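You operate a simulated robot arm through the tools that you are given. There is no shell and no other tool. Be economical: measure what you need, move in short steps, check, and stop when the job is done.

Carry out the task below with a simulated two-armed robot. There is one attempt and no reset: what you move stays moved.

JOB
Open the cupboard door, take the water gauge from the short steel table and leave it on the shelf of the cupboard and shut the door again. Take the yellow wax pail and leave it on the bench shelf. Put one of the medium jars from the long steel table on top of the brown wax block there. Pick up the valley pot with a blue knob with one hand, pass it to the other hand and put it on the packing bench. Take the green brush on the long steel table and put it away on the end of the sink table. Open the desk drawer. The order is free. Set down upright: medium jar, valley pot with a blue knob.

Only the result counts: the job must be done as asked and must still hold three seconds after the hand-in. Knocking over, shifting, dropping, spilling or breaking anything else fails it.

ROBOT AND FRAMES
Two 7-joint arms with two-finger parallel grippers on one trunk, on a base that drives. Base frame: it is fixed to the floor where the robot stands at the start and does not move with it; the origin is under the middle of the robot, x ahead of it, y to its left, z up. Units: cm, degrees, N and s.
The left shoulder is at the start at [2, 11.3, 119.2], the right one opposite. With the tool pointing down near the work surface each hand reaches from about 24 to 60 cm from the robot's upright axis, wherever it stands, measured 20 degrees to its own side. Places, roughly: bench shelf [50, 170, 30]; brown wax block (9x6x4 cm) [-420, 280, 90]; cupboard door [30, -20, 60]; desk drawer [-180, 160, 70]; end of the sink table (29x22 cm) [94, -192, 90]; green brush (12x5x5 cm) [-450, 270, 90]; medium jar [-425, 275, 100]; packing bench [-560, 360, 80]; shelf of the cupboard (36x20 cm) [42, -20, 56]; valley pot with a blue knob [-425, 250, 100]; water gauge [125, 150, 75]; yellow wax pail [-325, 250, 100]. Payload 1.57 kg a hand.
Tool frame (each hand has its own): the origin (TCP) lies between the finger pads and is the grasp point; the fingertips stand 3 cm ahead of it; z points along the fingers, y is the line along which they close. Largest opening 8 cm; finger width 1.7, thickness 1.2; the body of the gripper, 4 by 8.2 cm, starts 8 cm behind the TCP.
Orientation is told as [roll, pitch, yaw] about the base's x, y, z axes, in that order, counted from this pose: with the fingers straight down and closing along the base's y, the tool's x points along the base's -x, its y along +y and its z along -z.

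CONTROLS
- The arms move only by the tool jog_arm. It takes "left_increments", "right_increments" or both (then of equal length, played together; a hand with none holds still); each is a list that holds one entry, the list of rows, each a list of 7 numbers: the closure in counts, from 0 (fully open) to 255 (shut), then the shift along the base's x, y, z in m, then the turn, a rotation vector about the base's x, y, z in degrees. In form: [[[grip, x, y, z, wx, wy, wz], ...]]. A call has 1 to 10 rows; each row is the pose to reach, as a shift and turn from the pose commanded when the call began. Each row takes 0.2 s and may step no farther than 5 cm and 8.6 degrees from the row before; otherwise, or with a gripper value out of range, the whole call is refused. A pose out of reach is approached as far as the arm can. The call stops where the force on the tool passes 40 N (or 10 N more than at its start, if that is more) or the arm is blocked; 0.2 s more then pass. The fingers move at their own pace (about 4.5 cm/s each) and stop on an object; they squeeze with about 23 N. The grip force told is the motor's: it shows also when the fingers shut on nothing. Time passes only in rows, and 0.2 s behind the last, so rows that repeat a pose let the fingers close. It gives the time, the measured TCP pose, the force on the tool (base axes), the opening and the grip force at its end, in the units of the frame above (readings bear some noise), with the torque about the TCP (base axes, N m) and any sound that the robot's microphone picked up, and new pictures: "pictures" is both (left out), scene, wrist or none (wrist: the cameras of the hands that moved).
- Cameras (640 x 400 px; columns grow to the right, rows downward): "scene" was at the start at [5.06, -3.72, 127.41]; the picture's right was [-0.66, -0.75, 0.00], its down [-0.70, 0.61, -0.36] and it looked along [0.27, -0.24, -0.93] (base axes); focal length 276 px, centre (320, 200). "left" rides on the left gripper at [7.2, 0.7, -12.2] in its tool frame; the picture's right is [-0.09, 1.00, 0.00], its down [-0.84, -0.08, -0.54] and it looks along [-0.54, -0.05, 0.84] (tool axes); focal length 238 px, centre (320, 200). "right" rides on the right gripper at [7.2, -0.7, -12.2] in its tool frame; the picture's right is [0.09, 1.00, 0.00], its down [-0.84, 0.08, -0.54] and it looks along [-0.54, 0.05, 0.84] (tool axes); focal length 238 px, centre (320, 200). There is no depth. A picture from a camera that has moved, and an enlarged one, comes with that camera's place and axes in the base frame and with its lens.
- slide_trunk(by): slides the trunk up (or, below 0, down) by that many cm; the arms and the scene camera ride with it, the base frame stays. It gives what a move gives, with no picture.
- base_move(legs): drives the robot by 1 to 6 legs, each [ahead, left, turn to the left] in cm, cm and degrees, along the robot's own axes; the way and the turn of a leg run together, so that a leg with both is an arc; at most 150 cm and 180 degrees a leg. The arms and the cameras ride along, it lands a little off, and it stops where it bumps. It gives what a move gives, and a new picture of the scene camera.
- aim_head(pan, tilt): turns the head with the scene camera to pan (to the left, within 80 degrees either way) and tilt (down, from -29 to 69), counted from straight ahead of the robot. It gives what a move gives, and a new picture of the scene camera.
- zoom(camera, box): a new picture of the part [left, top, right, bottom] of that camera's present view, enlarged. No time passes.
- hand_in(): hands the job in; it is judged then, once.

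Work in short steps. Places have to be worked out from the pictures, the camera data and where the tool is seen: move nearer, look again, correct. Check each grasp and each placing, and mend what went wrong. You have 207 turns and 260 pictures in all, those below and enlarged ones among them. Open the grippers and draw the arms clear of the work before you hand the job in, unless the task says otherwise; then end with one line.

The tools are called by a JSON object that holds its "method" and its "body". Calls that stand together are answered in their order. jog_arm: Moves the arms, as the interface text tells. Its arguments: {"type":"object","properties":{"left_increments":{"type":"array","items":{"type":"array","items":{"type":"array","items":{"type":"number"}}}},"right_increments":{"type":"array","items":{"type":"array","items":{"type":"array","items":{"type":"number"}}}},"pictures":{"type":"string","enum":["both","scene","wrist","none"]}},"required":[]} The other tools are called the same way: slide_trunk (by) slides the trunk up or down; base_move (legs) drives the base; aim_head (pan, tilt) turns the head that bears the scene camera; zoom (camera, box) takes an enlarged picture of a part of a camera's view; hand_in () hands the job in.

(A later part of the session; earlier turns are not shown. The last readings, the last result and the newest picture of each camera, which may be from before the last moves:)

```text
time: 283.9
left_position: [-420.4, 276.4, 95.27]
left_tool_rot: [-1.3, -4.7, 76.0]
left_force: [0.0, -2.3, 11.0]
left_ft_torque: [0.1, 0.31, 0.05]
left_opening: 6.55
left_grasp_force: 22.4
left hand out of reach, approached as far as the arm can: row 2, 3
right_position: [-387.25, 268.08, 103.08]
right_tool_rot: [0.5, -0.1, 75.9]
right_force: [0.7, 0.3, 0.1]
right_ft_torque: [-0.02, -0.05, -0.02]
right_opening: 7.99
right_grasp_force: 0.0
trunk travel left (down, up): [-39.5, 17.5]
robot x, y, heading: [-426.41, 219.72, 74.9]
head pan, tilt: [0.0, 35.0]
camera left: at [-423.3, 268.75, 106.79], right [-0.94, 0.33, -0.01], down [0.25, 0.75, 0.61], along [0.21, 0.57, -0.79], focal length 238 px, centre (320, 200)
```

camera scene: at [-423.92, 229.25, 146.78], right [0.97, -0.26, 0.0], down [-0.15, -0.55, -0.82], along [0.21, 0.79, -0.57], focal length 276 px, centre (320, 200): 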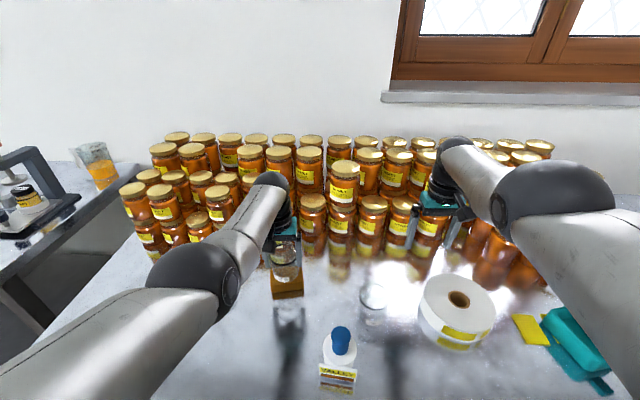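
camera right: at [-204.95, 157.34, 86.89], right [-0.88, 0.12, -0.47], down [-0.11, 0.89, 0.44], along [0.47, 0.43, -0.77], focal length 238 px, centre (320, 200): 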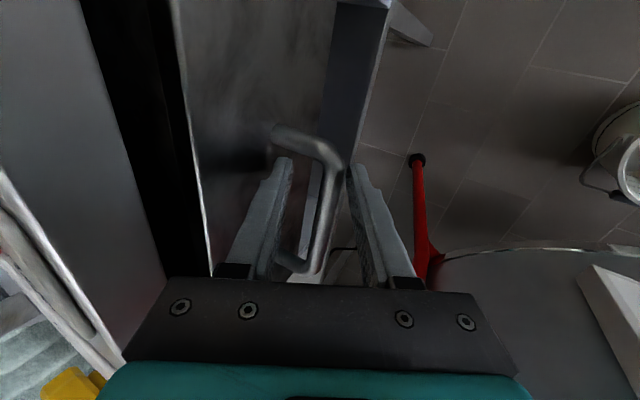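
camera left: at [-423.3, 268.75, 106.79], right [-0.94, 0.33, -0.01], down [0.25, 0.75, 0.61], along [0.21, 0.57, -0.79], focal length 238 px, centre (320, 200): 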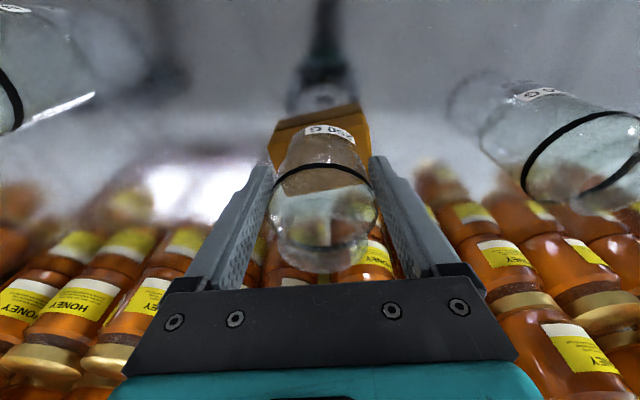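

Contact at 11 N. Open and rise straight up.

{"method": "jog_arm", "body": {"left_increments": [[[200, 0, 0, 0.002, 0, 0, 0], [0, 0, 0, 0.003, 0, 0, 0], [0, 0, 0, 0.003, 0, 0, 0], [0, 0, 0, 0.03, 0, 0, 0], [0, 0, 0, 0.07, 0, 0, 0], [0, 0, 0, 0.1, 0, 0, 0]]], "pictures": "both"}}

```text
time: 285.3
left_position: [-419.52, 278.36, 104.72]
left_tool_rot: [-1.3, -4.3, 76.0]
left_force: [-0.4, -0.1, 0.3]
left_ft_torque: [-0.01, 0.0, 0.0]
left_opening: 8.02
left_grasp_force: 0.0
left hand out of reach, approached as far as the arm can: row 4, 5, 6
right_position: [-387.3, 268.2, 103.1]
right_tool_rot: [0.5, -0.2, 76.0]
right_force: [-0.1, 0.5, -0.3]
right_ft_torque: [0.01, -0.01, 0.0]
right_opening: 7.97
right_grasp_force: 0.1
trunk travel left (down, up): [-39.5, 17.5]
robot x, y, heading: [-426.21, 220.08, 75.1]
head pan, tilt: [0.0, 35.0]
camera scene: at [-423.9, 229.25, 146.78], right [0.97, -0.26, 0.0], down [-0.15, -0.55, -0.82], along [0.21, 0.79, -0.57], focal length 276 px, centre (320, 200)
camera left: at [-422.35, 270.74, 116.27], right [-0.94, 0.33, -0.01], down [0.25, 0.75, 0.61], along [0.21, 0.57, -0.8], focal length 238 px, centre (320, 200)
```

scene: 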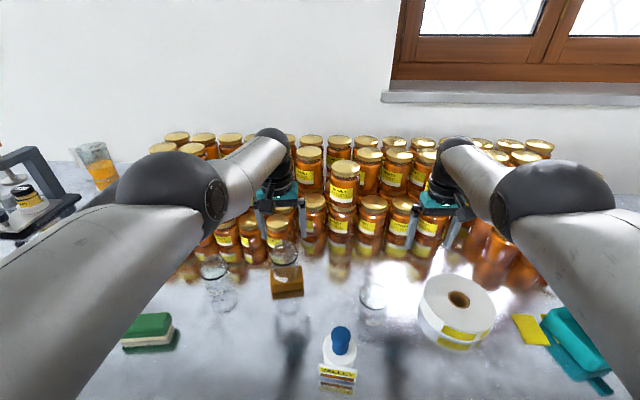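
left: 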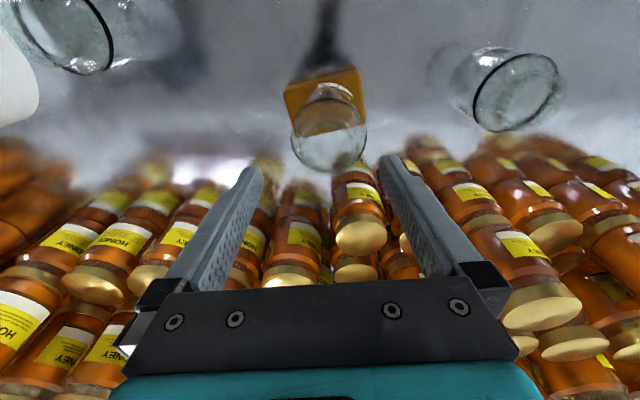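

The jar stands upright on the block. Next the pot: back off 12 cm, and move the left hand aside.

{"method": "base_move", "body": {"legs": [[-12, 0, 0]]}}

{"method": "jog_arm", "body": {"left_increments": [[[0, -0.04, -0.02, 0, 0, 0, 0], [0, -0.08, -0.04, 0, 0, 0, 0], [0, -0.12, -0.06, 0, 0, 0, 0], [0, -0.12, -0.08, 0, 0, 0, 0]]], "right_increments": [[[0, -0.04, 0.005, 0, 0, 0, 0], [0, -0.08, 0.01, 0, 0, 0, 0], [0, -0.12, 0.01, 0, 0, 0, 0], [0, -0.16, 0.01, 0, 0, 0, 0]]], "pictures": "both"}}

```text
time: 286.5
left_position: [-422.6, 266.66, 104.77]
left_tool_rot: [-1.2, -4.5, 76.2]
left_force: [-0.3, 0.2, 0.6]
left_ft_torque: [0.02, -0.04, -0.01]
left_opening: 8.0
left_grasp_force: 0.0
right_position: [-390.3, 256.47, 103.09]
right_tool_rot: [0.6, -0.3, 75.9]
right_force: [1.0, -0.5, 0.4]
right_ft_torque: [0.01, -0.02, 0.01]
right_opening: 7.98
right_grasp_force: 0.0
trunk travel left (down, up): [-39.5, 17.5]
robot x, y, heading: [-429.35, 208.29, 74.9]
head pan, tilt: [0.0, 35.0]
camera scene: at [-427.04, 217.47, 146.79], right [0.97, -0.26, 0.0], down [-0.15, -0.55, -0.82], along [0.21, 0.79, -0.57], focal length 276 px, centre (320, 200)
```

scene: 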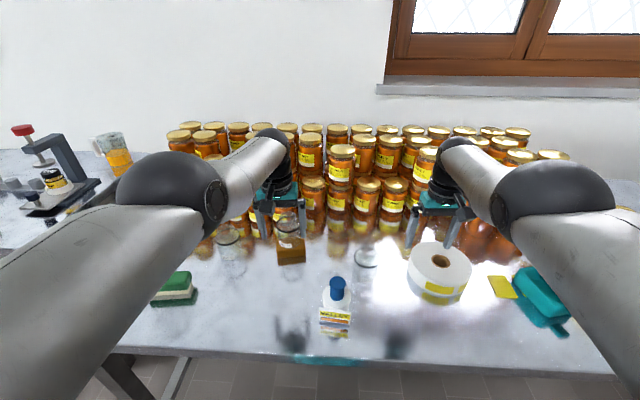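

```text
time: 287.5
left_position: [-431.96, 269.68, 102.77]
left_tool_rot: [-1.2, -4.4, 76.2]
left_force: [0.5, 0.4, 0.4]
left_ft_torque: [0.01, 0.01, 0.04]
left_opening: 8.01
left_grasp_force: 0.1
left hand out of reach, approached as far as the arm can: row 1, 2, 3, 4
right_position: [-406.28, 260.38, 102.54]
right_tool_rot: [0.5, -0.1, 75.9]
right_force: [0.0, -0.3, -0.2]
right_ft_torque: [0.02, 0.02, 0.01]
right_opening: 8.0
right_grasp_force: 0.1
right hand out of reach, approached as far as the arm can: row 1, 2, 3, 4
trunk travel left (down, up): [-39.5, 17.5]
robot x, y, heading: [-429.31, 208.35, 74.8]
head pan, tilt: [0.0, 35.0]
camera scene: at [-427.01, 217.59, 146.78], right [0.97, -0.26, 0.0], down [-0.15, -0.55, -0.82], along [0.21, 0.79, -0.57], focal length 276 px, centre (320, 200)
camera right: at [-407.16, 253.28, 114.76], right [-0.99, 0.15, 0.01], down [0.13, 0.83, 0.54], along [0.08, 0.54, -0.84], focal length 238 px, centre (320, 200)
camera left: at [-434.9, 262.0, 114.33], right [-0.94, 0.33, -0.01], down [0.26, 0.75, 0.6], along [0.21, 0.57, -0.8], focal length 238 px, centre (320, 200)
```

scene: 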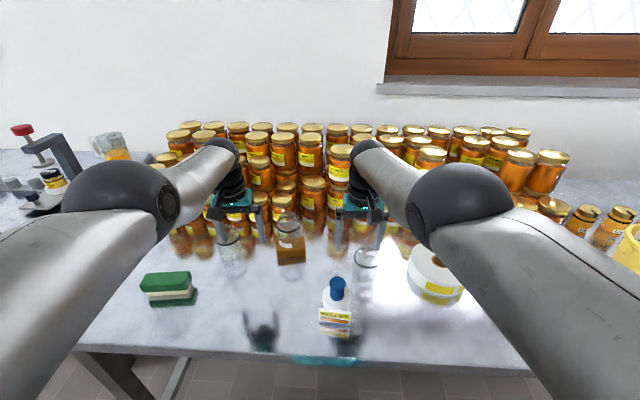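
right: 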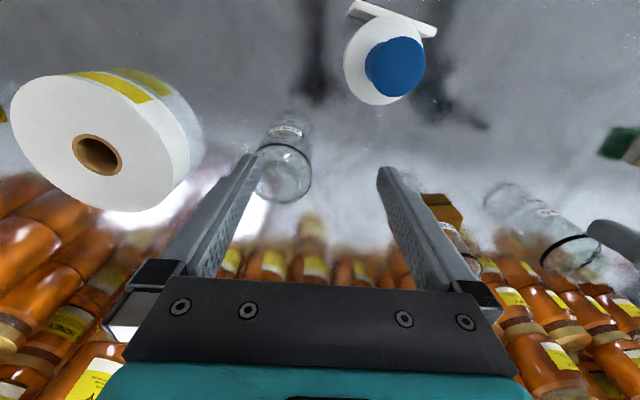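
left: 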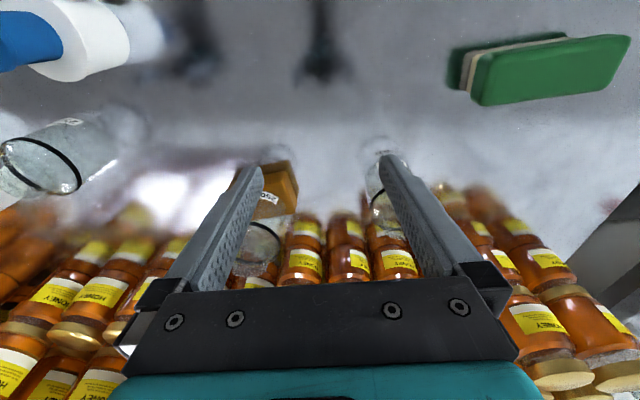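

Knob ≈(-412.6,255.2), top 96.2, ~4 cm wide. Move the right hand over it.

{"method": "jog_arm", "body": {"right_increments": [[[0, -0.03, -0.026, 0.01, 0, 0, 0], [0, -0.063, -0.052, 0.01, 0, 0, 0], [0, -0.063, -0.052, 0.0, 0, 0, 0]]], "left_increments": [[[0, -0.03, 0, 0, 0, 0, 0], [0, -0.06, 0, 0, 0, 0, 0], [0, -0.06, 0, 0, 0, 0, 0]]], "pictures": "wrist"}}

```text
time: 288.3
left_position: [-438.05, 270.87, 102.53]
left_tool_rot: [-1.2, -4.1, 76.0]
left_force: [0.2, 0.2, -0.8]
left_ft_torque: [-0.04, 0.01, -0.03]
left_opening: 8.0
left_grasp_force: 0.1
left hand out of reach, approached as far as the arm can: row 1, 2, 3
right_position: [-412.2, 260.58, 102.05]
right_tool_rot: [0.5, -0.2, 75.9]
right_force: [-0.4, -1.3, -0.4]
right_ft_torque: [0.0, 0.0, 0.03]
right_opening: 7.99
right_grasp_force: 0.1
right hand out of reach, approached as far as the arm can: row 1, 2, 3
trunk travel left (down, up): [-39.5, 17.5]
robot x, y, heading: [-429.11, 208.21, 75.2]
head pan, tilt: [0.0, 35.0]
camera right: at [-413.13, 253.42, 114.14], right [-0.99, 0.15, 0.01], down [0.13, 0.83, 0.54], along [0.08, 0.54, -0.84], focal length 238 px, centre (320, 200)
camera left: at [-440.86, 263.12, 114.18], right [-0.94, 0.33, -0.01], down [0.25, 0.76, 0.6], along [0.21, 0.57, -0.8], focal length 238 px, centre (320, 200)
```

right: 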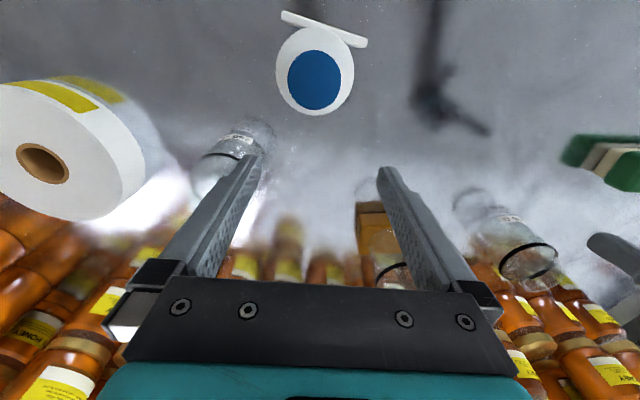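
left: 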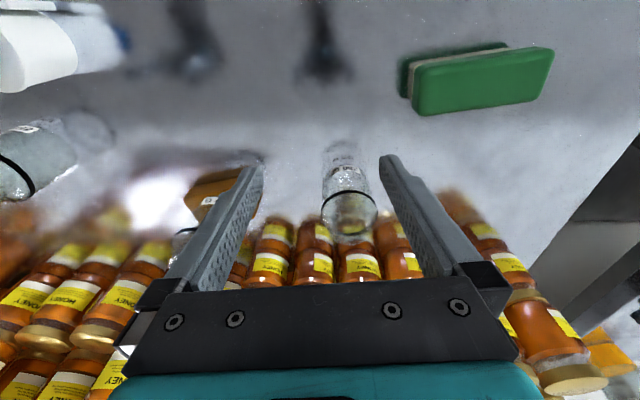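

Hands are at their inner reach; shift the base back 5.2 cm and 1 cm right to bring the hand over the knob.

{"method": "base_move", "body": {"legs": [[-5.2, -1.0, 0]]}}

{"method": "jog_arm", "body": {"right_increments": [[[0, 0, 0, -0.02, 0, 0, 0], [0, 0, 0, -0.03, 0, 0, 0]]], "pictures": "wrist"}}

```text
time: 289.2
left_position: [-438.38, 265.36, 102.65]
left_tool_rot: [-1.2, -4.4, 76.1]
left_force: [0.5, -0.6, 0.2]
left_ft_torque: [0.0, 0.01, -0.01]
left_opening: 8.0
left_grasp_force: 0.2
right_position: [-412.53, 255.16, 101.99]
right_tool_rot: [0.5, -0.2, 75.9]
right_force: [-0.4, 0.1, 1.1]
right_ft_torque: [0.03, -0.01, 0.01]
right_opening: 7.98
right_grasp_force: 0.1
trunk travel left (down, up): [-39.5, 17.5]
robot x, y, heading: [-429.85, 202.75, 75.3]
head pan, tilt: [0.0, 35.0]
camera scene: at [-427.39, 212.2, 146.79], right [0.97, -0.26, 0.0], down [-0.15, -0.55, -0.82], along [0.21, 0.79, -0.57], focal length 276 px, centre (320, 200)
```

scene: 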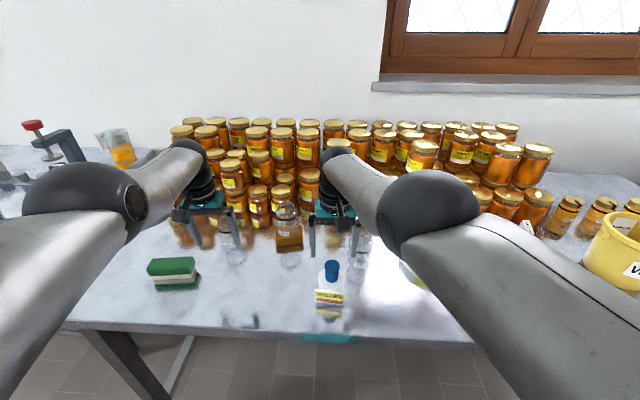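

```text
time: 289.8
left_position: [-438.35, 265.44, 102.56]
left_tool_rot: [-1.2, -4.3, 76.2]
left_force: [-0.1, -0.8, -0.3]
left_ft_torque: [0.03, 0.01, 0.05]
left_opening: 8.03
left_grasp_force: 0.0
right_position: [-412.49, 254.85, 99.13]
right_tool_rot: [0.5, -0.2, 76.0]
right_force: [-0.6, -0.1, -0.5]
right_ft_torque: [0.01, -0.02, -0.01]
right_opening: 8.01
right_grasp_force: 0.1
right hand out of reach, approached as far as the arm can: row 1, 2
trunk travel left (down, up): [-39.5, 17.5]
robot x, y, heading: [-429.58, 202.51, 74.7]
head pan, tilt: [0.0, 35.0]
camera right: at [-413.37, 247.56, 111.31], right [-0.99, 0.15, 0.01], down [0.13, 0.83, 0.55], along [0.08, 0.54, -0.84], focal length 238 px, centre (320, 200)
```

right: 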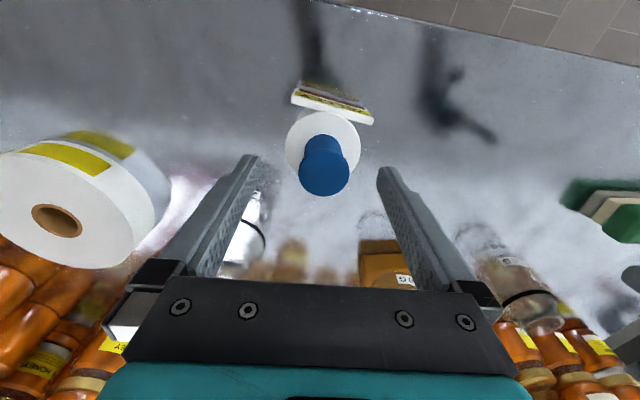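

Knob is centred. Lower 4.7 cm and close on it.

{"method": "jog_arm", "body": {"right_increments": [[[0, -0.002, 0.002, -0.025, 0, 0, 0], [0, -0.002, 0.002, -0.046, 0, 0, 0], [255, -0.002, 0.002, -0.046, 0, 0, 0], [255, -0.002, 0.002, -0.046, 0, 0, 0], [255, -0.002, 0.002, -0.046, 0, 0, 0], [255, -0.002, 0.002, -0.046, 0, 0, 0], [255, -0.002, 0.002, -0.046, 0, 0, 0]]], "pictures": "wrist"}}

```text
time: 291.4
left_position: [-438.35, 265.43, 102.6]
left_tool_rot: [-1.1, -4.2, 76.0]
left_force: [0.5, 0.1, 0.9]
left_ft_torque: [0.03, 0.0, -0.03]
left_opening: 8.0
left_grasp_force: 0.1
right_position: [-412.65, 253.48, 95.0]
right_tool_rot: [0.5, -0.2, 75.9]
right_force: [-0.4, 0.2, -0.2]
right_ft_torque: [0.03, 0.01, 0.0]
right_opening: 0.03
right_grasp_force: 15.0
right hand out of reach, approached as far as the arm can: row 1, 2, 3, 4, 5, 6, 7
trunk travel left (down, up): [-39.5, 17.5]
robot x, y, heading: [-429.85, 203.07, 74.7]
head pan, tilt: [0.0, 35.0]
camera right: at [-413.53, 246.43, 107.03], right [-0.99, 0.15, 0.01], down [0.13, 0.83, 0.54], along [0.08, 0.54, -0.84], focal length 238 px, centre (320, 200)
```

right: 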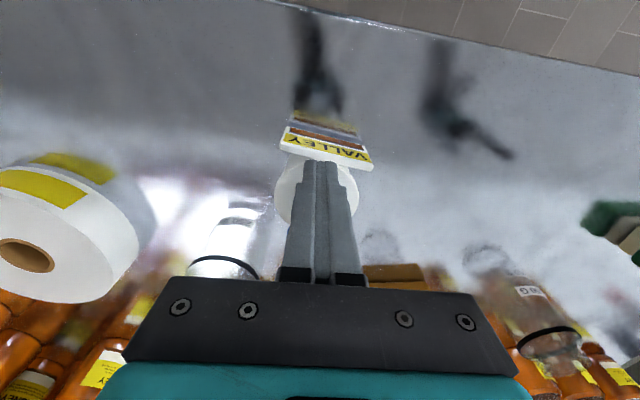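

The hand fell short: at this trunk height I'm at maximum reach. Open and rise, move left hand aside to a free spot, then lower the trunk.

{"method": "jog_arm", "body": {"right_increments": [[[0, 0, 0, 0, 0, 0, 0], [0, 0, 0, 0.0, 0, 0, 0], [0, 0, 0, 0.04, 0, 0, 0], [0, 0, 0, 0.08, 0, 0, 0], [0, 0, 0, 0.12, 0, 0, 0]]], "left_increments": [[[0, -0.012, -0.03, 0, 0, 0, 0], [0, -0.024, -0.065, 0, 0, 0, 0], [0, -0.036, -0.1, 0, 0, 0, 0], [0, -0.048, -0.135, 0, 0, 0, 0], [0, -0.06, -0.17, 0, 0, 0, 0]]], "pictures": "wrist"}}

```text
time: 292.6
left_position: [-442.87, 265.06, 99.42]
left_tool_rot: [-1.2, -4.2, 76.1]
left_force: [0.6, -0.4, -0.2]
left_ft_torque: [-0.02, 0.02, -0.02]
left_opening: 8.0
left_grasp_force: 0.1
left hand out of reach, approached as far as the arm can: row 1, 2, 3, 4, 5
right_position: [-412.79, 256.0, 106.79]
right_tool_rot: [0.5, 0.0, 76.0]
right_force: [0.0, 0.4, 0.4]
right_ft_torque: [0.03, 0.0, 0.03]
right_opening: 7.98
right_grasp_force: 0.0
right hand out of reach, approached as far as the arm can: row 3, 4, 5
trunk travel left (down, up): [-39.5, 17.5]
robot x, y, heading: [-429.79, 202.82, 74.7]
head pan, tilt: [0.0, 35.0]
camera right: at [-413.62, 248.88, 118.9], right [-0.99, 0.15, 0.01], down [0.13, 0.83, 0.54], along [0.08, 0.54, -0.84], focal length 238 px, centre (320, 200)
camera left: at [-445.81, 257.54, 110.96], right [-0.94, 0.33, -0.02], down [0.25, 0.76, 0.6], along [0.21, 0.57, -0.8], focal length 238 px, centre (320, 200)
```

right: 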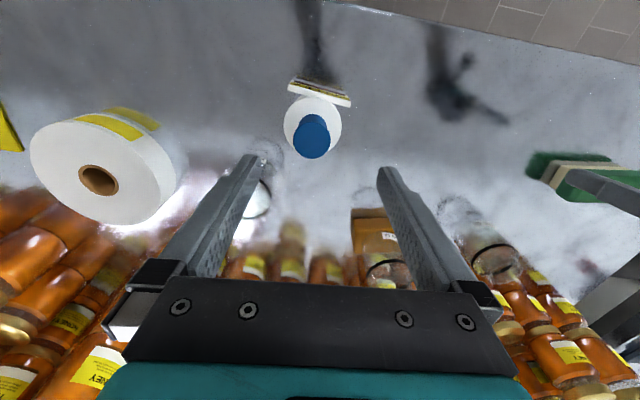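
left: 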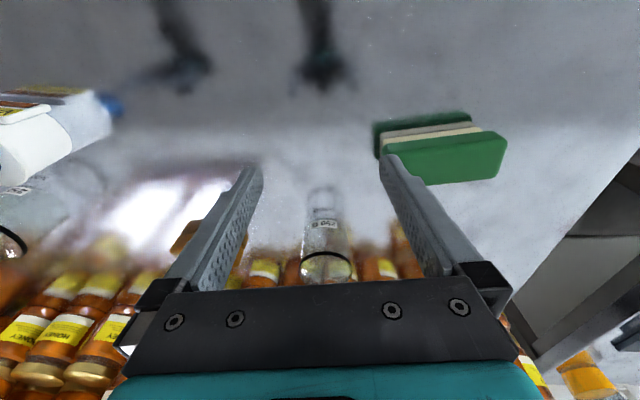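

Left arm is in an awkward branch. I back off 26 cm, lower the trunk 12 cm, and reset both hands in front of the table.

{"method": "base_move", "body": {"legs": [[-28, 0, 0]]}}

{"method": "slide_trunk", "body": {"by": -12}}

{"method": "jog_arm", "body": {"left_increments": [[[0, -0.01, -0.03, 0.02, 0, 0, 0], [0, -0.02, -0.06, 0.03, 0, 0, 0], [0, -0.03, -0.09, 0.04, 0, 0, 0], [0, -0.03, -0.12, 0.05, 0, 0, 0], [0, -0.03, -0.15, 0.06, 0, 0, 0]]], "right_increments": [[[0, 0, 0, 0.02, 0, 0, 0], [0, 0, 0, 0.04, 0, 0, 0], [0, 0, 0, 0.06, 0, 0, 0], [0, 0, 0, 0.06, 0, 0, 0], [0, 0, 0, 0.06, 0, 0, 0]]], "pictures": "scene"}}

```text
time: 294.6
left_position: [-449.95, 238.11, 99.35]
left_tool_rot: [-1.4, -4.3, 75.8]
left_force: [0.4, 0.0, 1.1]
left_ft_torque: [0.05, 0.0, 0.02]
left_opening: 8.0
left_grasp_force: 0.0
right_position: [-419.86, 228.81, 106.77]
right_tool_rot: [0.6, 0.0, 75.6]
right_force: [0.2, -0.3, 0.0]
right_ft_torque: [-0.03, -0.05, 0.03]
right_opening: 8.0
right_grasp_force: 0.0
trunk travel left (down, up): [-39.5, 17.5]
robot x, y, heading: [-437.3, 175.87, 74.6]
head pan, tilt: [0.0, 35.0]
camera scene: at [-434.64, 185.23, 146.78], right [0.96, -0.26, 0.0], down [-0.15, -0.55, -0.82], along [0.22, 0.79, -0.57], focal length 276 px, centre (320, 200)
```

scene: 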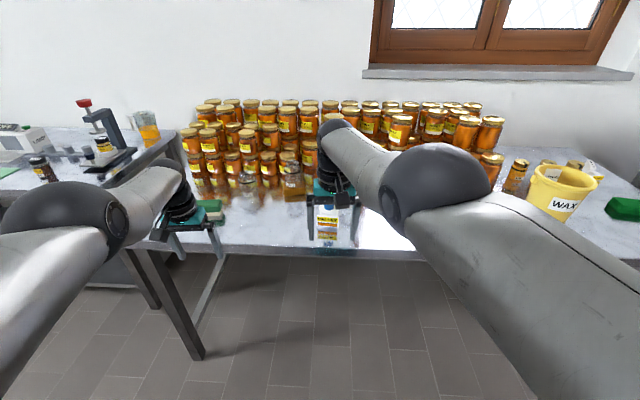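

```text
time: 296.1
left_position: [-450.02, 238.08, 87.34]
left_tool_rot: [-1.3, -4.2, 75.9]
left_force: [0.9, -0.4, 0.2]
left_ft_torque: [0.0, -0.02, 0.03]
left_opening: 8.0
left_grasp_force: 0.1
right_position: [-419.83, 228.97, 94.65]
right_tool_rot: [0.5, -0.2, 75.6]
right_force: [-0.2, 0.1, 0.2]
right_ft_torque: [0.0, 0.03, 0.0]
right_opening: 7.99
right_grasp_force: 0.0
trunk travel left (down, up): [-27.5, 29.5]
robot x, y, heading: [-436.84, 175.97, 74.7]
head pan, tilt: [0.0, 35.0]
```

```text
time: 297.3
left_position: [-452.76, 238.88, 90.17]
left_tool_rot: [-1.4, -4.0, 75.8]
left_force: [0.1, 0.2, 0.6]
left_ft_torque: [-0.01, 0.01, 0.0]
left_opening: 7.99
left_grasp_force: 0.0
left hand out of reach, approached as far as the arm can: row 1, 2, 3, 4, 5
right_position: [-419.94, 229.33, 100.74]
right_tool_rot: [0.4, 0.0, 75.6]
right_force: [-0.7, 0.6, -0.1]
right_ft_torque: [0.01, -0.02, 0.02]
right_opening: 7.99
right_grasp_force: 0.1
trunk travel left (down, up): [-27.5, 29.5]
robot x, y, heading: [-436.8, 175.72, 74.8]
head pan, tilt: [0.0, 35.0]
camera scene: at [-434.63, 185.31, 134.78], right [0.96, -0.26, 0.0], down [-0.15, -0.55, -0.82], along [0.22, 0.79, -0.57], focal length 276 px, centre (320, 200)
```

scene: 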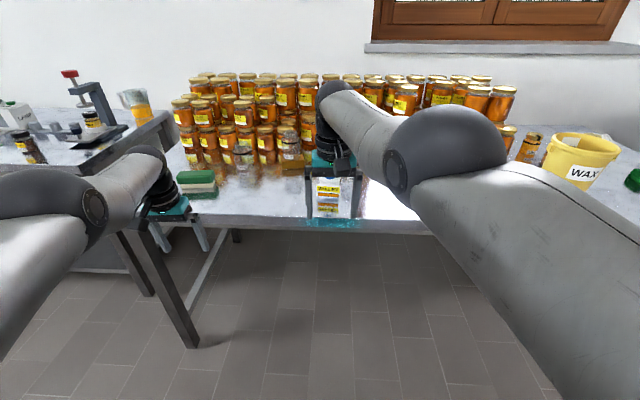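

Raise the left hand with a forward pitch (frees its wrist), so that it clears the jars when I drive in.

{"method": "jog_arm", "body": {"left_increments": [[[0, 0, 0, 0.025, 7.2, -2, 0], [0, 0, 0, 0.05, 14.5, -3.9, 0], [0, 0, -0.01, 0.075, 21.7, -5.9, 0], [0, -0.01, -0.02, 0.1, 29, -7.9, 0], [0, -0.01, -0.03, 0.125, 36.2, -9.8, 0], [0, -0.02, -0.04, 0.15, 43.4, -11.8, 0]]], "pictures": "scene"}}

```text
time: 298.7
left_position: [-457.81, 253.05, 104.46]
left_tool_rot: [-2.4, -49.3, 76.4]
left_force: [-0.2, -0.1, -0.1]
left_ft_torque: [0.01, 0.02, -0.03]
left_opening: 8.01
left_grasp_force: 0.0
left hand out of reach, approached as far as the arm can: row 1, 2, 3, 4, 5, 6
right_position: [-419.97, 229.15, 100.72]
right_tool_rot: [0.4, 0.0, 75.6]
right_force: [-0.5, -0.1, -0.1]
right_ft_torque: [-0.02, -0.03, 0.0]
right_opening: 7.99
right_grasp_force: 0.0
trunk travel left (down, up): [-27.5, 29.5]
robot x, y, heading: [-436.88, 176.04, 74.8]
head pan, tilt: [0.0, 35.0]
camera scene: at [-434.69, 185.29, 134.78], right [0.96, -0.26, 0.0], down [-0.15, -0.55, -0.82], along [0.22, 0.79, -0.57], focal length 276 px, centre (320, 200)
```

scene: 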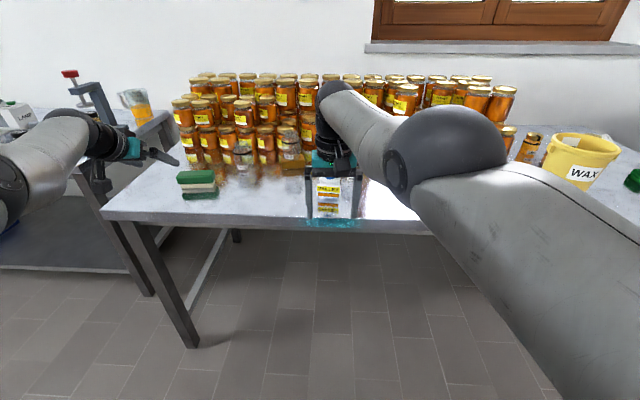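

Try drawing the left hand back toward the body with this pitch.

{"method": "jog_arm", "body": {"left_increments": [[[0, -0.01, -0.035, 0, 0, 0, 0], [0, -0.02, -0.07, -0.005, 0, 0, 0], [0, -0.03, -0.105, -0.01, 0, 0, 0], [0, -0.035, -0.14, -0.01, 0, 0, 0], [0, -0.035, -0.175, -0.01, 0, 0, 0], [0, -0.035, -0.21, -0.01, 0, 0, 0]]], "pictures": "scene"}}

```text
time: 300.1
left_position: [-466.21, 250.77, 102.08]
left_tool_rot: [-2.3, -49.1, 76.2]
left_force: [0.0, -0.1, 0.1]
left_ft_torque: [-0.01, 0.04, -0.01]
left_opening: 8.0
left_grasp_force: 0.0
left hand out of reach, approached as far as the arm can: row 1, 2, 3, 4, 5, 6
right_position: [-419.89, 229.38, 100.79]
right_tool_rot: [0.4, 0.0, 75.5]
right_force: [0.0, 0.5, 0.1]
right_ft_torque: [0.0, 0.02, 0.0]
right_opening: 7.99
right_grasp_force: 0.0
trunk travel left (down, up): [-27.5, 29.5]
robot x, y, heading: [-437.01, 175.74, 75.0]
head pan, tilt: [0.0, 35.0]
camera scene: at [-434.52, 185.35, 134.77], right [0.96, -0.26, 0.0], down [-0.15, -0.55, -0.82], along [0.21, 0.79, -0.57], focal length 276 px, centre (320, 200)
```

scene: 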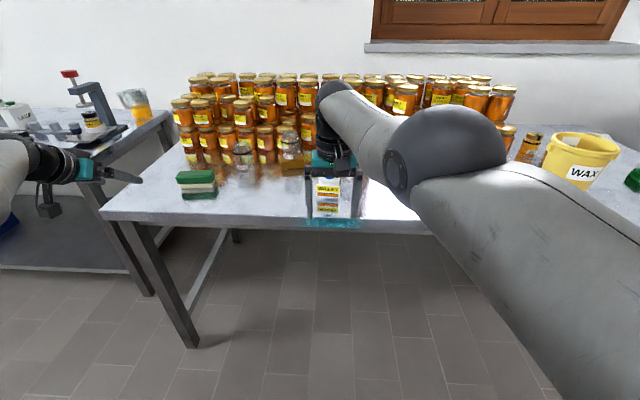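

Both arms seem stuck fully straight. I back well away from the tables to unfold them in free space.

{"method": "base_move", "body": {"legs": [[-45, 0, 0]]}}

{"method": "jog_arm", "body": {"left_increments": [[[0, 0, 0, -0.045, 0, 0, 0], [0, 0, 0, -0.09, 0, 0, 0], [0, 0, -0.02, -0.13, 0, 0, 0], [0, 0.0, -0.05, -0.16, 0, 0, 0], [0, 0.01, -0.09, -0.17, 0, 0, 0], [0, 0.02, -0.13, -0.17, 0, 0, 0], [0, 0.03, -0.17, -0.17, 0, 0, 0]]], "right_increments": [[[0, 0, 0, -0.045, 0, 0, 0], [0, 0, 0, -0.09, 0, 0, 0], [0, 0, -0.02, -0.13, 0, 0, 0], [0, 0, -0.05, -0.16, 0, 0, 0], [0, 0, -0.09, -0.17, 0, 0, 0], [0, 0, -0.13, -0.17, 0, 0, 0], [0, 0, -0.17, -0.17, 0, 0, 0]]], "pictures": "scene"}}

```text
time: 302.8
left_position: [-478.04, 207.0, 102.22]
left_tool_rot: [-2.4, -49.0, 76.2]
left_force: [0.6, -0.3, 0.0]
left_ft_torque: [-0.01, -0.02, 0.02]
left_opening: 8.01
left_grasp_force: 0.0
right_position: [-431.92, 185.43, 100.78]
right_tool_rot: [0.4, 0.0, 75.4]
right_force: [-0.3, 0.4, 0.2]
right_ft_torque: [0.03, -0.01, 0.0]
right_opening: 8.0
right_grasp_force: 0.0
trunk travel left (down, up): [-27.5, 29.5]
robot x, y, heading: [-449.0, 132.15, 74.7]
head pan, tilt: [0.0, 35.0]
camera scene: at [-446.57, 141.47, 134.78], right [0.96, -0.26, 0.0], down [-0.15, -0.55, -0.82], along [0.22, 0.79, -0.57], focal length 276 px, centre (320, 200)
```

scene: 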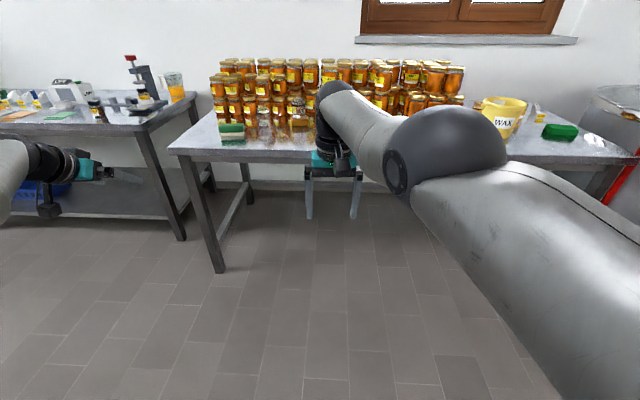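

```text
time: 304.4
left_position: [-474.79, 189.9, 85.1]
left_tool_rot: [-2.5, -49.1, 76.4]
left_force: [-1.1, 0.3, -0.9]
left_ft_torque: [0.0, -0.02, -0.01]
left_opening: 8.0
left_grasp_force: 0.0
left hand out of reach, approached as far as the arm can: row 1, 2, 3
right_position: [-431.98, 168.23, 83.65]
right_tool_rot: [0.4, 0.0, 75.5]
right_force: [-0.4, 0.5, 0.2]
right_ft_torque: [0.02, 0.01, 0.01]
right_opening: 8.02
right_grasp_force: 0.1
right hand out of reach, approached as far as the arm can: row 2
trunk travel left (down, up): [-27.5, 29.5]
robot x, y, heading: [-448.92, 132.28, 74.7]
head pan, tilt: [0.0, 35.0]
camera scene: at [-446.56, 141.44, 134.79], right [0.96, -0.26, 0.0], down [-0.15, -0.55, -0.82], along [0.22, 0.79, -0.57], focal length 276 px, centre (320, 200)
```

scene: 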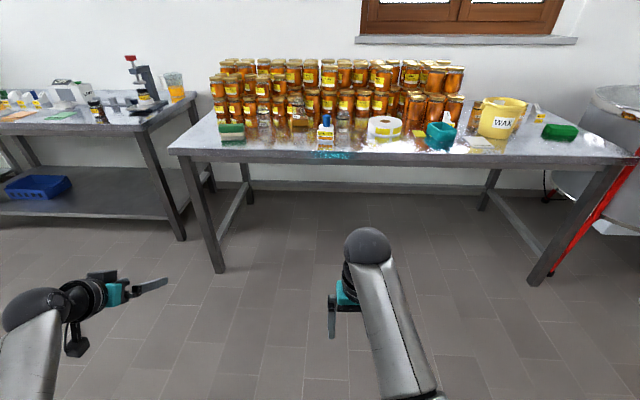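

Unfolded properly. Lesson: keep hands ~37 cm below the shoulders and use the trunk for height. Bring the left hand to neutral, then raise the trunk 17 cm.

{"method": "jog_arm", "body": {"left_increments": [[[0, 0.026, -0.03, 0, -7.9, 2.1, 0], [0, 0.052, -0.06, 0, -15.8, 4.3, 0], [0, 0.08, -0.09, 0, -23.6, 6.4, 0], [0, 0.106, -0.12, 0, -31.5, 8.6, 0], [0, 0.132, -0.15, 0, -39.4, 10.7, 0], [0, 0.158, -0.185, 0, -47.3, 12.9, 0]]], "pictures": "none"}}

{"method": "slide_trunk", "body": {"by": 18}}

```text
time: 305.8
left_position: [-459.34, 171.32, 85.25]
left_tool_rot: [-1.2, -0.1, 75.9]
left_force: [-0.1, 0.0, -0.5]
left_ft_torque: [0.01, 0.01, 0.01]
left_opening: 8.0
left_grasp_force: 0.1
right_position: [-431.98, 168.48, 83.78]
right_tool_rot: [0.4, 0.0, 75.6]
right_force: [-0.9, -0.4, 0.1]
right_ft_torque: [-0.01, 0.02, 0.02]
right_opening: 8.01
right_grasp_force: 0.1
trunk travel left (down, up): [-27.5, 29.5]
robot x, y, heading: [-448.76, 131.88, 74.5]
head pan, tilt: [0.0, 35.0]
```

```text
time: 307.8
left_position: [-459.17, 171.47, 103.22]
left_tool_rot: [-1.2, -0.1, 75.7]
left_force: [-0.7, 0.1, 0.5]
left_ft_torque: [0.03, -0.01, -0.01]
left_opening: 8.01
left_grasp_force: 0.0
right_position: [-431.96, 168.39, 101.76]
right_tool_rot: [0.5, 0.0, 75.5]
right_force: [0.1, 0.3, 0.2]
right_ft_torque: [0.01, 0.01, -0.01]
right_opening: 8.03
right_grasp_force: 0.0
trunk travel left (down, up): [-45.5, 11.5]
robot x, y, heading: [-449.15, 132.0, 74.3]
head pan, tilt: [0.0, 35.0]
```

Drive to the table, stopping just short, and look with the right wrist camera.

{"method": "base_move", "body": {"legs": [[84, 4.3, 0.5]]}}

{"method": "zoom", "body": {"camera": "right", "box": [0, 0, 640, 400]}}

```text
time: 312.3
left_position: [-441.45, 252.71, 103.39]
left_tool_rot: [-1.1, -0.2, 75.7]
left_force: [0.5, 0.4, 0.0]
left_ft_torque: [-0.01, 0.0, 0.0]
left_opening: 7.99
left_grasp_force: 0.0
right_position: [-414.14, 249.58, 101.76]
right_tool_rot: [0.5, 0.1, 75.5]
right_force: [-0.5, -0.3, -0.7]
right_ft_torque: [-0.03, 0.0, 0.0]
right_opening: 8.01
right_grasp_force: 0.0
trunk travel left (down, up): [-45.5, 11.5]
robot x, y, heading: [-431.34, 212.96, 74.5]
head pan, tilt: [0.0, 35.0]
camera scene: at [-428.81, 222.68, 152.77], right [0.96, -0.26, 0.0], down [-0.15, -0.55, -0.82], along [0.22, 0.79, -0.57], focal length 276 px, centre (320, 200)
```

scene: 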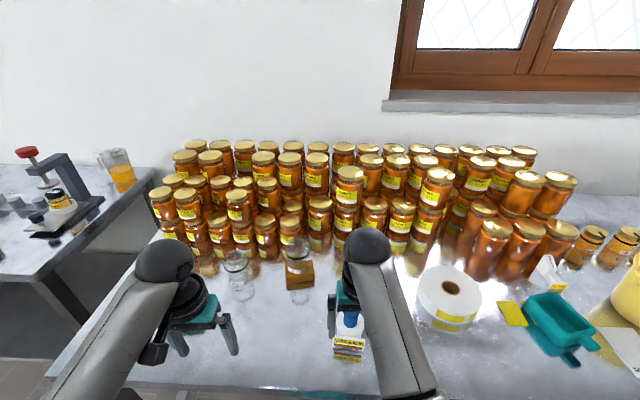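

```text
1.00 times, centred on (320, 200) of right (not enlarged: the box is as wide or as high as the picture)
camera zoom: at [-415.1, 242.44, 113.89], right [-0.99, 0.16, 0.01], down [0.14, 0.83, 0.54], along [0.08, 0.54, -0.84], focal length 238 px, centre (320, 200)
```

zoom: 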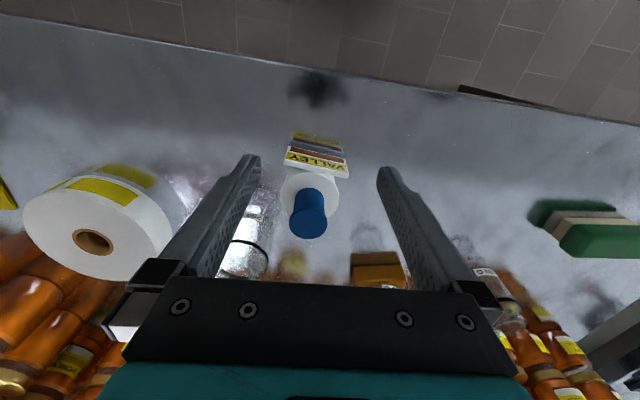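

Knob top ≈(-411.8,256.2). Move over it, lower and close.

{"method": "jog_arm", "body": {"right_increments": [[[0, 0.012, 0.033, 0, 0, 0, 0], [0, 0.023, 0.066, 0, 0, 0, 0], [0, 0.023, 0.066, -0.04, 0, 0, 0], [0, 0.023, 0.066, -0.073, 0, 0, 0], [0, 0.023, 0.066, -0.073, 0, 0, 0]]], "pictures": "wrist"}}

```text
time: 313.5
left_position: [-441.52, 252.52, 103.32]
left_tool_rot: [-1.2, -0.1, 75.7]
left_force: [-0.7, -0.3, 0.2]
left_ft_torque: [0.01, -0.04, -0.02]
left_opening: 7.99
left_grasp_force: 0.1
right_position: [-411.73, 256.14, 94.45]
right_tool_rot: [0.5, -0.1, 75.4]
right_force: [0.1, 0.4, -0.1]
right_ft_torque: [0.0, -0.05, 0.02]
right_opening: 8.0
right_grasp_force: 0.0
trunk travel left (down, up): [-45.5, 11.5]
robot x, y, heading: [-431.25, 213.52, 74.6]
head pan, tilt: [0.0, 35.0]
camera right: at [-412.67, 249.02, 106.72], right [-0.99, 0.16, 0.01], down [0.14, 0.83, 0.54], along [0.08, 0.54, -0.84], focal length 238 px, centre (320, 200)
```

right: 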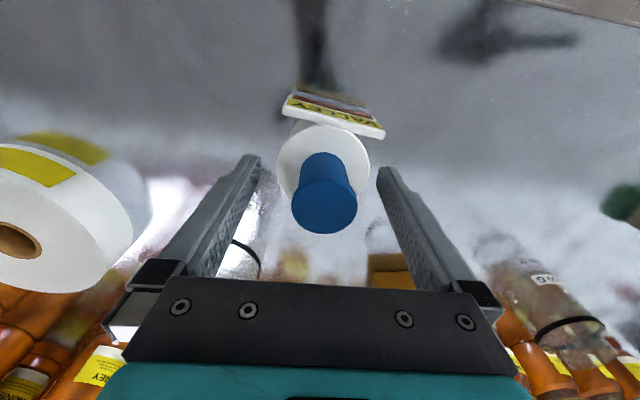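

Well centred; close.

{"method": "jog_arm", "body": {"right_increments": [[[255, 0, 0, 0, 0, 0, 0], [255, 0, 0, 0, 0, 0, 0], [255, 0, 0, 0, 0, 0, 0], [255, 0, 0, 0, 0, 0, 0], [255, 0, 0, 0.02, 0, 0, 0]]], "pictures": "wrist"}}

```text
time: 314.7
left_position: [-441.52, 252.55, 103.32]
left_tool_rot: [-1.2, -0.1, 75.7]
left_force: [0.0, 0.2, -0.4]
left_ft_torque: [-0.01, -0.01, -0.01]
left_opening: 8.0
left_grasp_force: 0.0
right_position: [-411.75, 256.07, 96.45]
right_tool_rot: [0.4, 0.1, 75.5]
right_force: [0.3, 0.3, -2.7]
right_ft_torque: [-0.03, 0.0, -0.01]
right_opening: 3.71
right_grasp_force: 23.6
trunk travel left (down, up): [-45.5, 11.5]
robot x, y, heading: [-431.65, 213.18, 74.7]
head pan, tilt: [0.0, 35.0]
camera right: at [-412.67, 249.02, 108.72], right [-0.99, 0.16, 0.01], down [0.14, 0.83, 0.54], along [0.08, 0.54, -0.84], focal length 238 px, centre (320, 200)
```

right: 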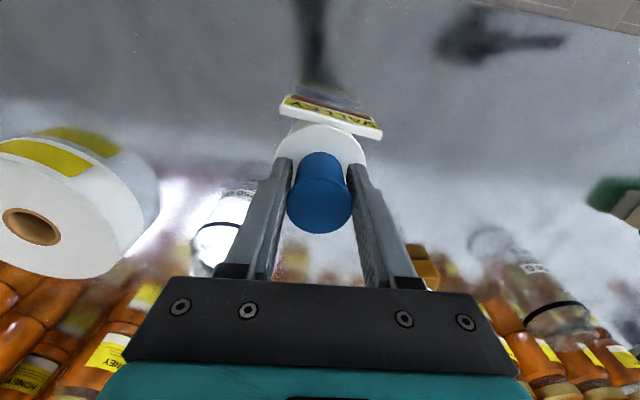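

Pot lifted (knob 3.7 cm, 2.7 N). Lift more, back away from the table.

{"method": "jog_arm", "body": {"right_increments": [[[255, 0, 0, 0.03, 0, 0, 0], [255, 0, 0, 0.055, 0, 0, 0]]], "pictures": "none"}}

{"method": "base_move", "body": {"legs": [[-55, 0, 0]]}}

{"method": "jog_arm", "body": {"right_increments": [[[255, -0.006, 0.001, 0, 0, 0, 8.5], [255, -0.012, 0.003, 0, 0, 0, 17], [255, -0.018, 0.004, 0, 0, 0, 25.5], [255, -0.024, 0.006, 0, 0, 0, 34], [255, -0.03, 0.007, 0, 0, 0, 42.5], [255, -0.036, 0.008, 0, 0, 0, 51], [255, -0.042, 0.009, 0, 0, 0, 59.5], [255, -0.048, 0.01, 0, 0, 0, 68], [255, -0.05, 0.01, 0, 0, 0, 76.5], [255, -0.05, 0.01, 0, 0, 0, 85]]], "pictures": "wrist"}}

```text
time: 315.3
left_position: [-441.56, 252.55, 103.12]
left_tool_rot: [-1.2, -0.1, 75.7]
left_force: [-0.4, -0.4, -0.1]
left_ft_torque: [0.03, -0.04, -0.02]
left_opening: 7.99
left_grasp_force: 0.1
right_position: [-411.79, 256.08, 101.92]
right_tool_rot: [0.3, 0.0, 75.4]
right_force: [0.3, 0.8, -2.3]
right_ft_torque: [-0.01, -0.01, -0.02]
right_opening: 3.66
right_grasp_force: 22.9
trunk travel left (down, up): [-45.5, 11.5]
robot x, y, heading: [-431.36, 213.18, 74.8]
head pan, tilt: [0.0, 35.0]
```

```text
time: 318.4
left_position: [-455.92, 199.89, 103.29]
left_tool_rot: [-1.2, -0.1, 76.0]
left_force: [-0.1, -0.2, -0.5]
left_ft_torque: [0.0, 0.0, -0.02]
left_opening: 8.01
left_grasp_force: 0.0
right_position: [-426.36, 203.62, 101.78]
right_tool_rot: [0.5, 0.0, 75.9]
right_force: [-0.4, -0.3, -2.3]
right_ft_torque: [-0.02, -0.02, -0.01]
right_opening: 3.7
right_grasp_force: 23.4
trunk travel left (down, up): [-45.5, 11.5]
robot x, y, heading: [-445.75, 160.47, 75.2]
head pan, tilt: [0.0, 35.0]
camera scene: at [-443.18, 169.91, 152.78], right [0.97, -0.26, 0.0], down [-0.15, -0.55, -0.82], along [0.21, 0.79, -0.57], focal length 276 px, centre (320, 200)
```

scene: 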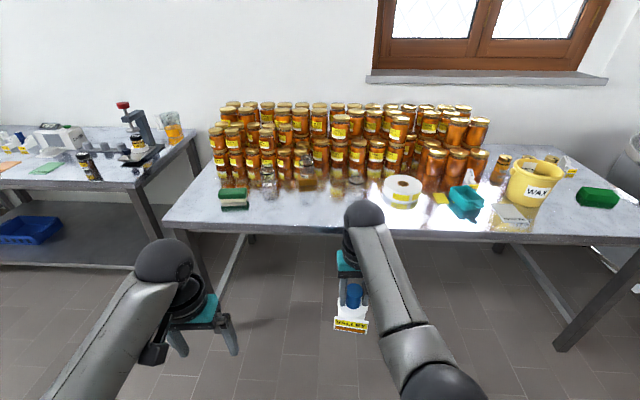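

```text
time: 320.6
left_position: [-455.87, 199.9, 103.39]
left_tool_rot: [-1.2, -0.2, 76.1]
left_force: [-0.4, 0.6, -0.4]
left_ft_torque: [0.02, 0.01, 0.03]
left_opening: 7.98
left_grasp_force: 0.0
right_position: [-431.17, 204.56, 101.87]
right_tool_rot: [0.5, 0.0, 160.9]
right_force: [-0.8, 0.2, -2.6]
right_ft_torque: [-0.04, -0.01, -0.01]
right_opening: 3.65
right_grasp_force: 22.9
trunk travel left (down, up): [-45.5, 11.5]
robot x, y, heading: [-445.76, 160.72, 74.8]
head pan, tilt: [0.0, 35.0]
camera right: at [-424.13, 203.0, 113.98], right [-0.24, -0.97, 0.01], down [-0.81, 0.2, 0.54], along [-0.53, 0.12, -0.84], focal length 238 px, centre (320, 200)
```

right: 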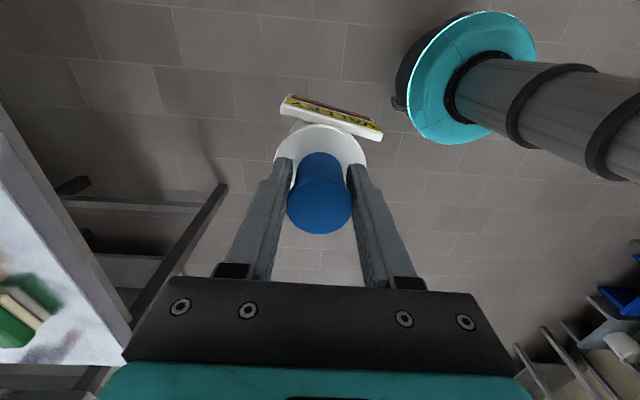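

Plate now faces right. Now turn the left hand: yaw -86°, then roll it to point right-down.

{"method": "jog_arm", "body": {"left_increments": [[[0, 0, 0, 0, 0, 0, -8.6], [0, 0, 0, 0, 0, 0, -17.2], [0, 0, 0, 0, 0, 0, -25.8], [0, 0, 0, 0, 0, 0, -34.4], [0, 0, 0, 0, 0, 0, -43], [0, 0, 0, 0, 0, 0, -51.6], [0, 0, 0, 0, 0, 0, -60.2], [0, 0, 0, 0, 0, 0, -68.8], [0, 0, 0, 0, 0, 0, -77.4], [0, 0, 0, 0, 0, 0, -86]]], "pictures": "none"}}

{"method": "jog_arm", "body": {"left_increments": [[[0, 0.0, 0.01, 0, -2, -7.6, 0], [0, 0.01, 0.02, 0, -4.1, -15.1, 0], [0, 0.03, 0.03, 0, -6.2, -22.8, 0], [0, 0.05, 0.04, 0, -8.3, -30.3, 0], [0, 0.08, 0.05, 0, -10.3, -37.9, 0], [0, 0.11, 0.065, 0, -12.4, -45.5, 0], [0, 0.13, 0.077, 0, -14.5, -53, 0]]], "pictures": "both"}}

```text
time: 322.8
left_position: [-455.89, 199.91, 103.22]
left_tool_rot: [-1.3, -0.1, -10.2]
left_force: [-0.7, 0.7, 0.6]
left_ft_torque: [-0.02, -0.03, 0.03]
left_opening: 7.99
left_grasp_force: 0.0
right_position: [-431.35, 204.54, 101.91]
right_tool_rot: [0.5, -0.1, 160.8]
right_force: [-0.1, 0.7, -2.2]
right_ft_torque: [-0.03, 0.0, 0.03]
right_opening: 3.68
right_grasp_force: 23.3
trunk travel left (down, up): [-45.5, 11.5]
robot x, y, heading: [-445.14, 160.46, 74.7]
head pan, tilt: [0.0, 35.0]
```

```text
time: 324.4
left_position: [-442.85, 207.71, 103.26]
left_tool_rot: [-8.6, -54.9, -6.3]
left_force: [0.2, -0.2, 0.0]
left_ft_torque: [-0.01, -0.03, 0.02]
left_opening: 8.01
left_grasp_force: 0.1
right_position: [-431.15, 204.57, 101.8]
right_tool_rot: [0.4, 0.0, 160.7]
right_force: [0.5, 0.2, -3.0]
right_ft_torque: [0.03, 0.02, -0.01]
right_opening: 3.68
right_grasp_force: 23.1
trunk travel left (down, up): [-45.5, 11.5]
robot x, y, heading: [-445.45, 160.81, 74.9]
head pan, tilt: [0.0, 35.0]
camera scene: at [-443.12, 169.99, 152.77], right [0.97, -0.26, 0.0], down [-0.15, -0.55, -0.82], along [0.21, 0.79, -0.57], focal length 276 px, centre (320, 200)
camera left: at [-456.43, 211.64, 104.24], right [0.28, 0.96, -0.01], down [0.03, 0.0, 1.0], along [0.96, -0.28, -0.03], focal length 238 px, centre (320, 200)
```

scene: 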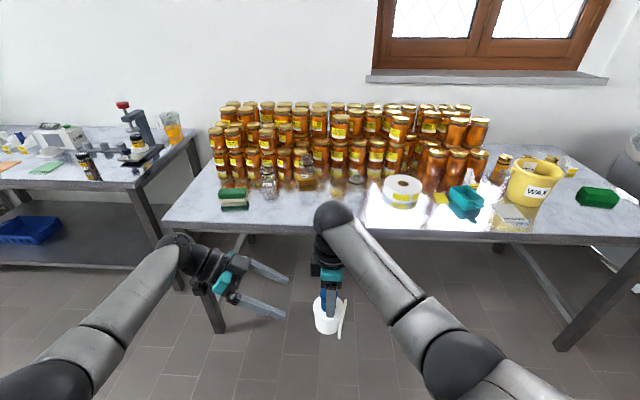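
left: 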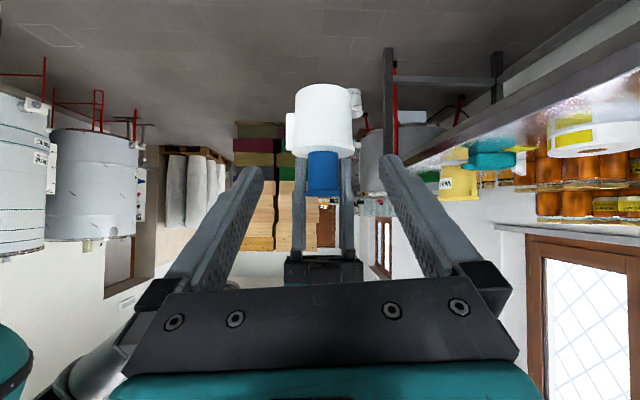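

The left hand is lined up with the pot's body. Advance along the tool and close on the body.

{"method": "jog_arm", "body": {"left_increments": [[[0, 0.037, -0.008, -0.028, 0, 0, 0], [0, 0.075, -0.017, -0.056, 0, 0, 0], [0, 0.11, -0.026, -0.083, 0, 0, 0]]], "pictures": "both"}}

```text
time: 325.2
left_position: [-431.75, 205.33, 95.05]
left_tool_rot: [-8.3, -54.8, -6.5]
left_force: [-8.6, 4.4, 8.8]
left_ft_torque: [-0.41, -0.08, -0.46]
left_opening: 7.91
left_grasp_force: 0.1
right_position: [-430.79, 204.42, 101.54]
right_tool_rot: [0.7, 0.5, 160.6]
right_force: [8.9, -3.8, -10.5]
right_ft_torque: [0.11, -0.52, 0.35]
right_opening: 3.71
right_grasp_force: 23.0
trunk travel left (down, up): [-45.5, 11.5]
robot x, y, heading: [-445.64, 160.57, 74.9]
head pan, tilt: [0.0, 35.0]
camera scene: at [-442.98, 170.0, 152.77], right [0.97, -0.26, 0.0], down [-0.15, -0.55, -0.82], along [0.21, 0.79, -0.57], focal length 276 px, centre (320, 200)
camera left: at [-445.3, 209.32, 96.13], right [0.28, 0.96, -0.01], down [0.04, 0.0, 1.0], along [0.96, -0.28, -0.04], focal length 238 px, centre (320, 200)
```

scene: 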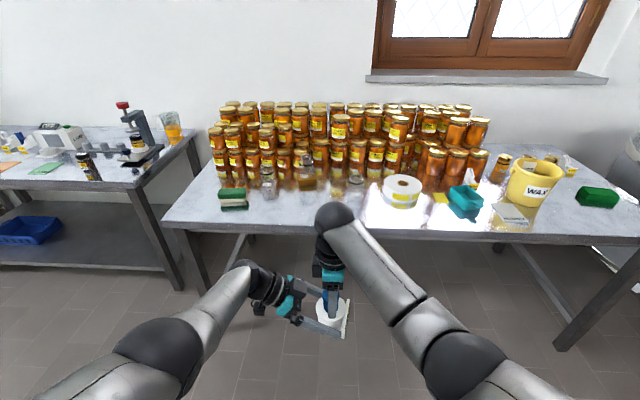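
left: 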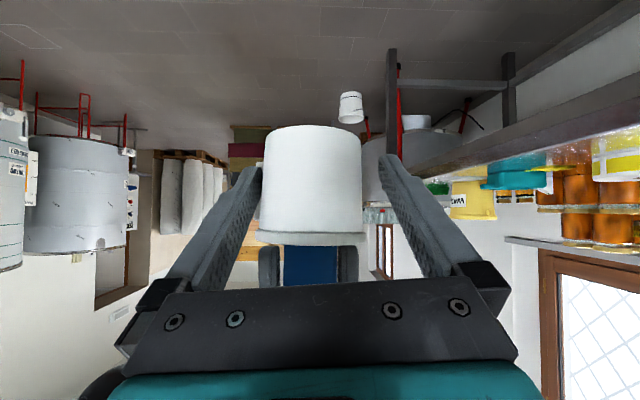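

The body is slightly off to the near finger; shift 0.6 cm and close.

{"method": "jog_arm", "body": {"left_increments": [[[0, -0.004, -0.006, 0, 0, 0, 0], [255, -0.004, -0.006, 0, 0, 0, 0], [255, -0.004, -0.006, 0, 0, 0, 0], [255, -0.004, -0.006, 0, 0, 0, 0]]], "pictures": "wrist"}}

```text
time: 326.2
left_position: [-432.26, 204.51, 94.91]
left_tool_rot: [-8.8, -54.7, -6.1]
left_force: [1.3, 8.5, -4.8]
left_ft_torque: [-0.12, -0.06, 0.01]
left_opening: 6.07
left_grasp_force: 22.5
right_position: [-431.44, 204.56, 101.92]
right_tool_rot: [0.5, -0.1, 160.8]
right_force: [-1.7, -8.2, 4.7]
right_ft_torque: [-0.43, 0.25, 0.07]
right_opening: 3.68
right_grasp_force: 23.2
trunk travel left (down, up): [-45.5, 11.5]
robot x, y, heading: [-445.34, 160.18, 74.9]
head pan, tilt: [0.0, 35.0]
camera left: at [-445.85, 208.45, 95.93], right [0.28, 0.96, -0.01], down [0.04, 0.0, 1.0], along [0.96, -0.28, -0.04], focal length 238 px, centre (320, 200)
```

left: 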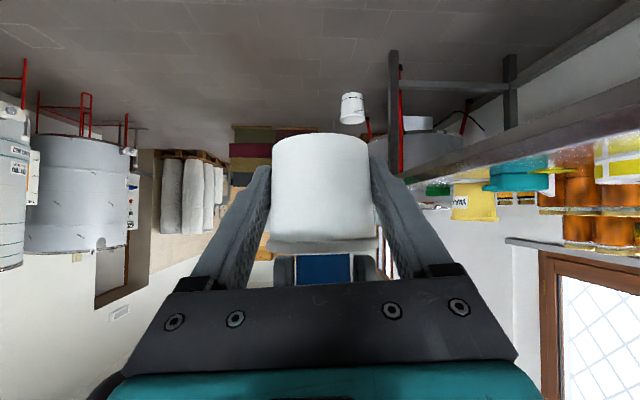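

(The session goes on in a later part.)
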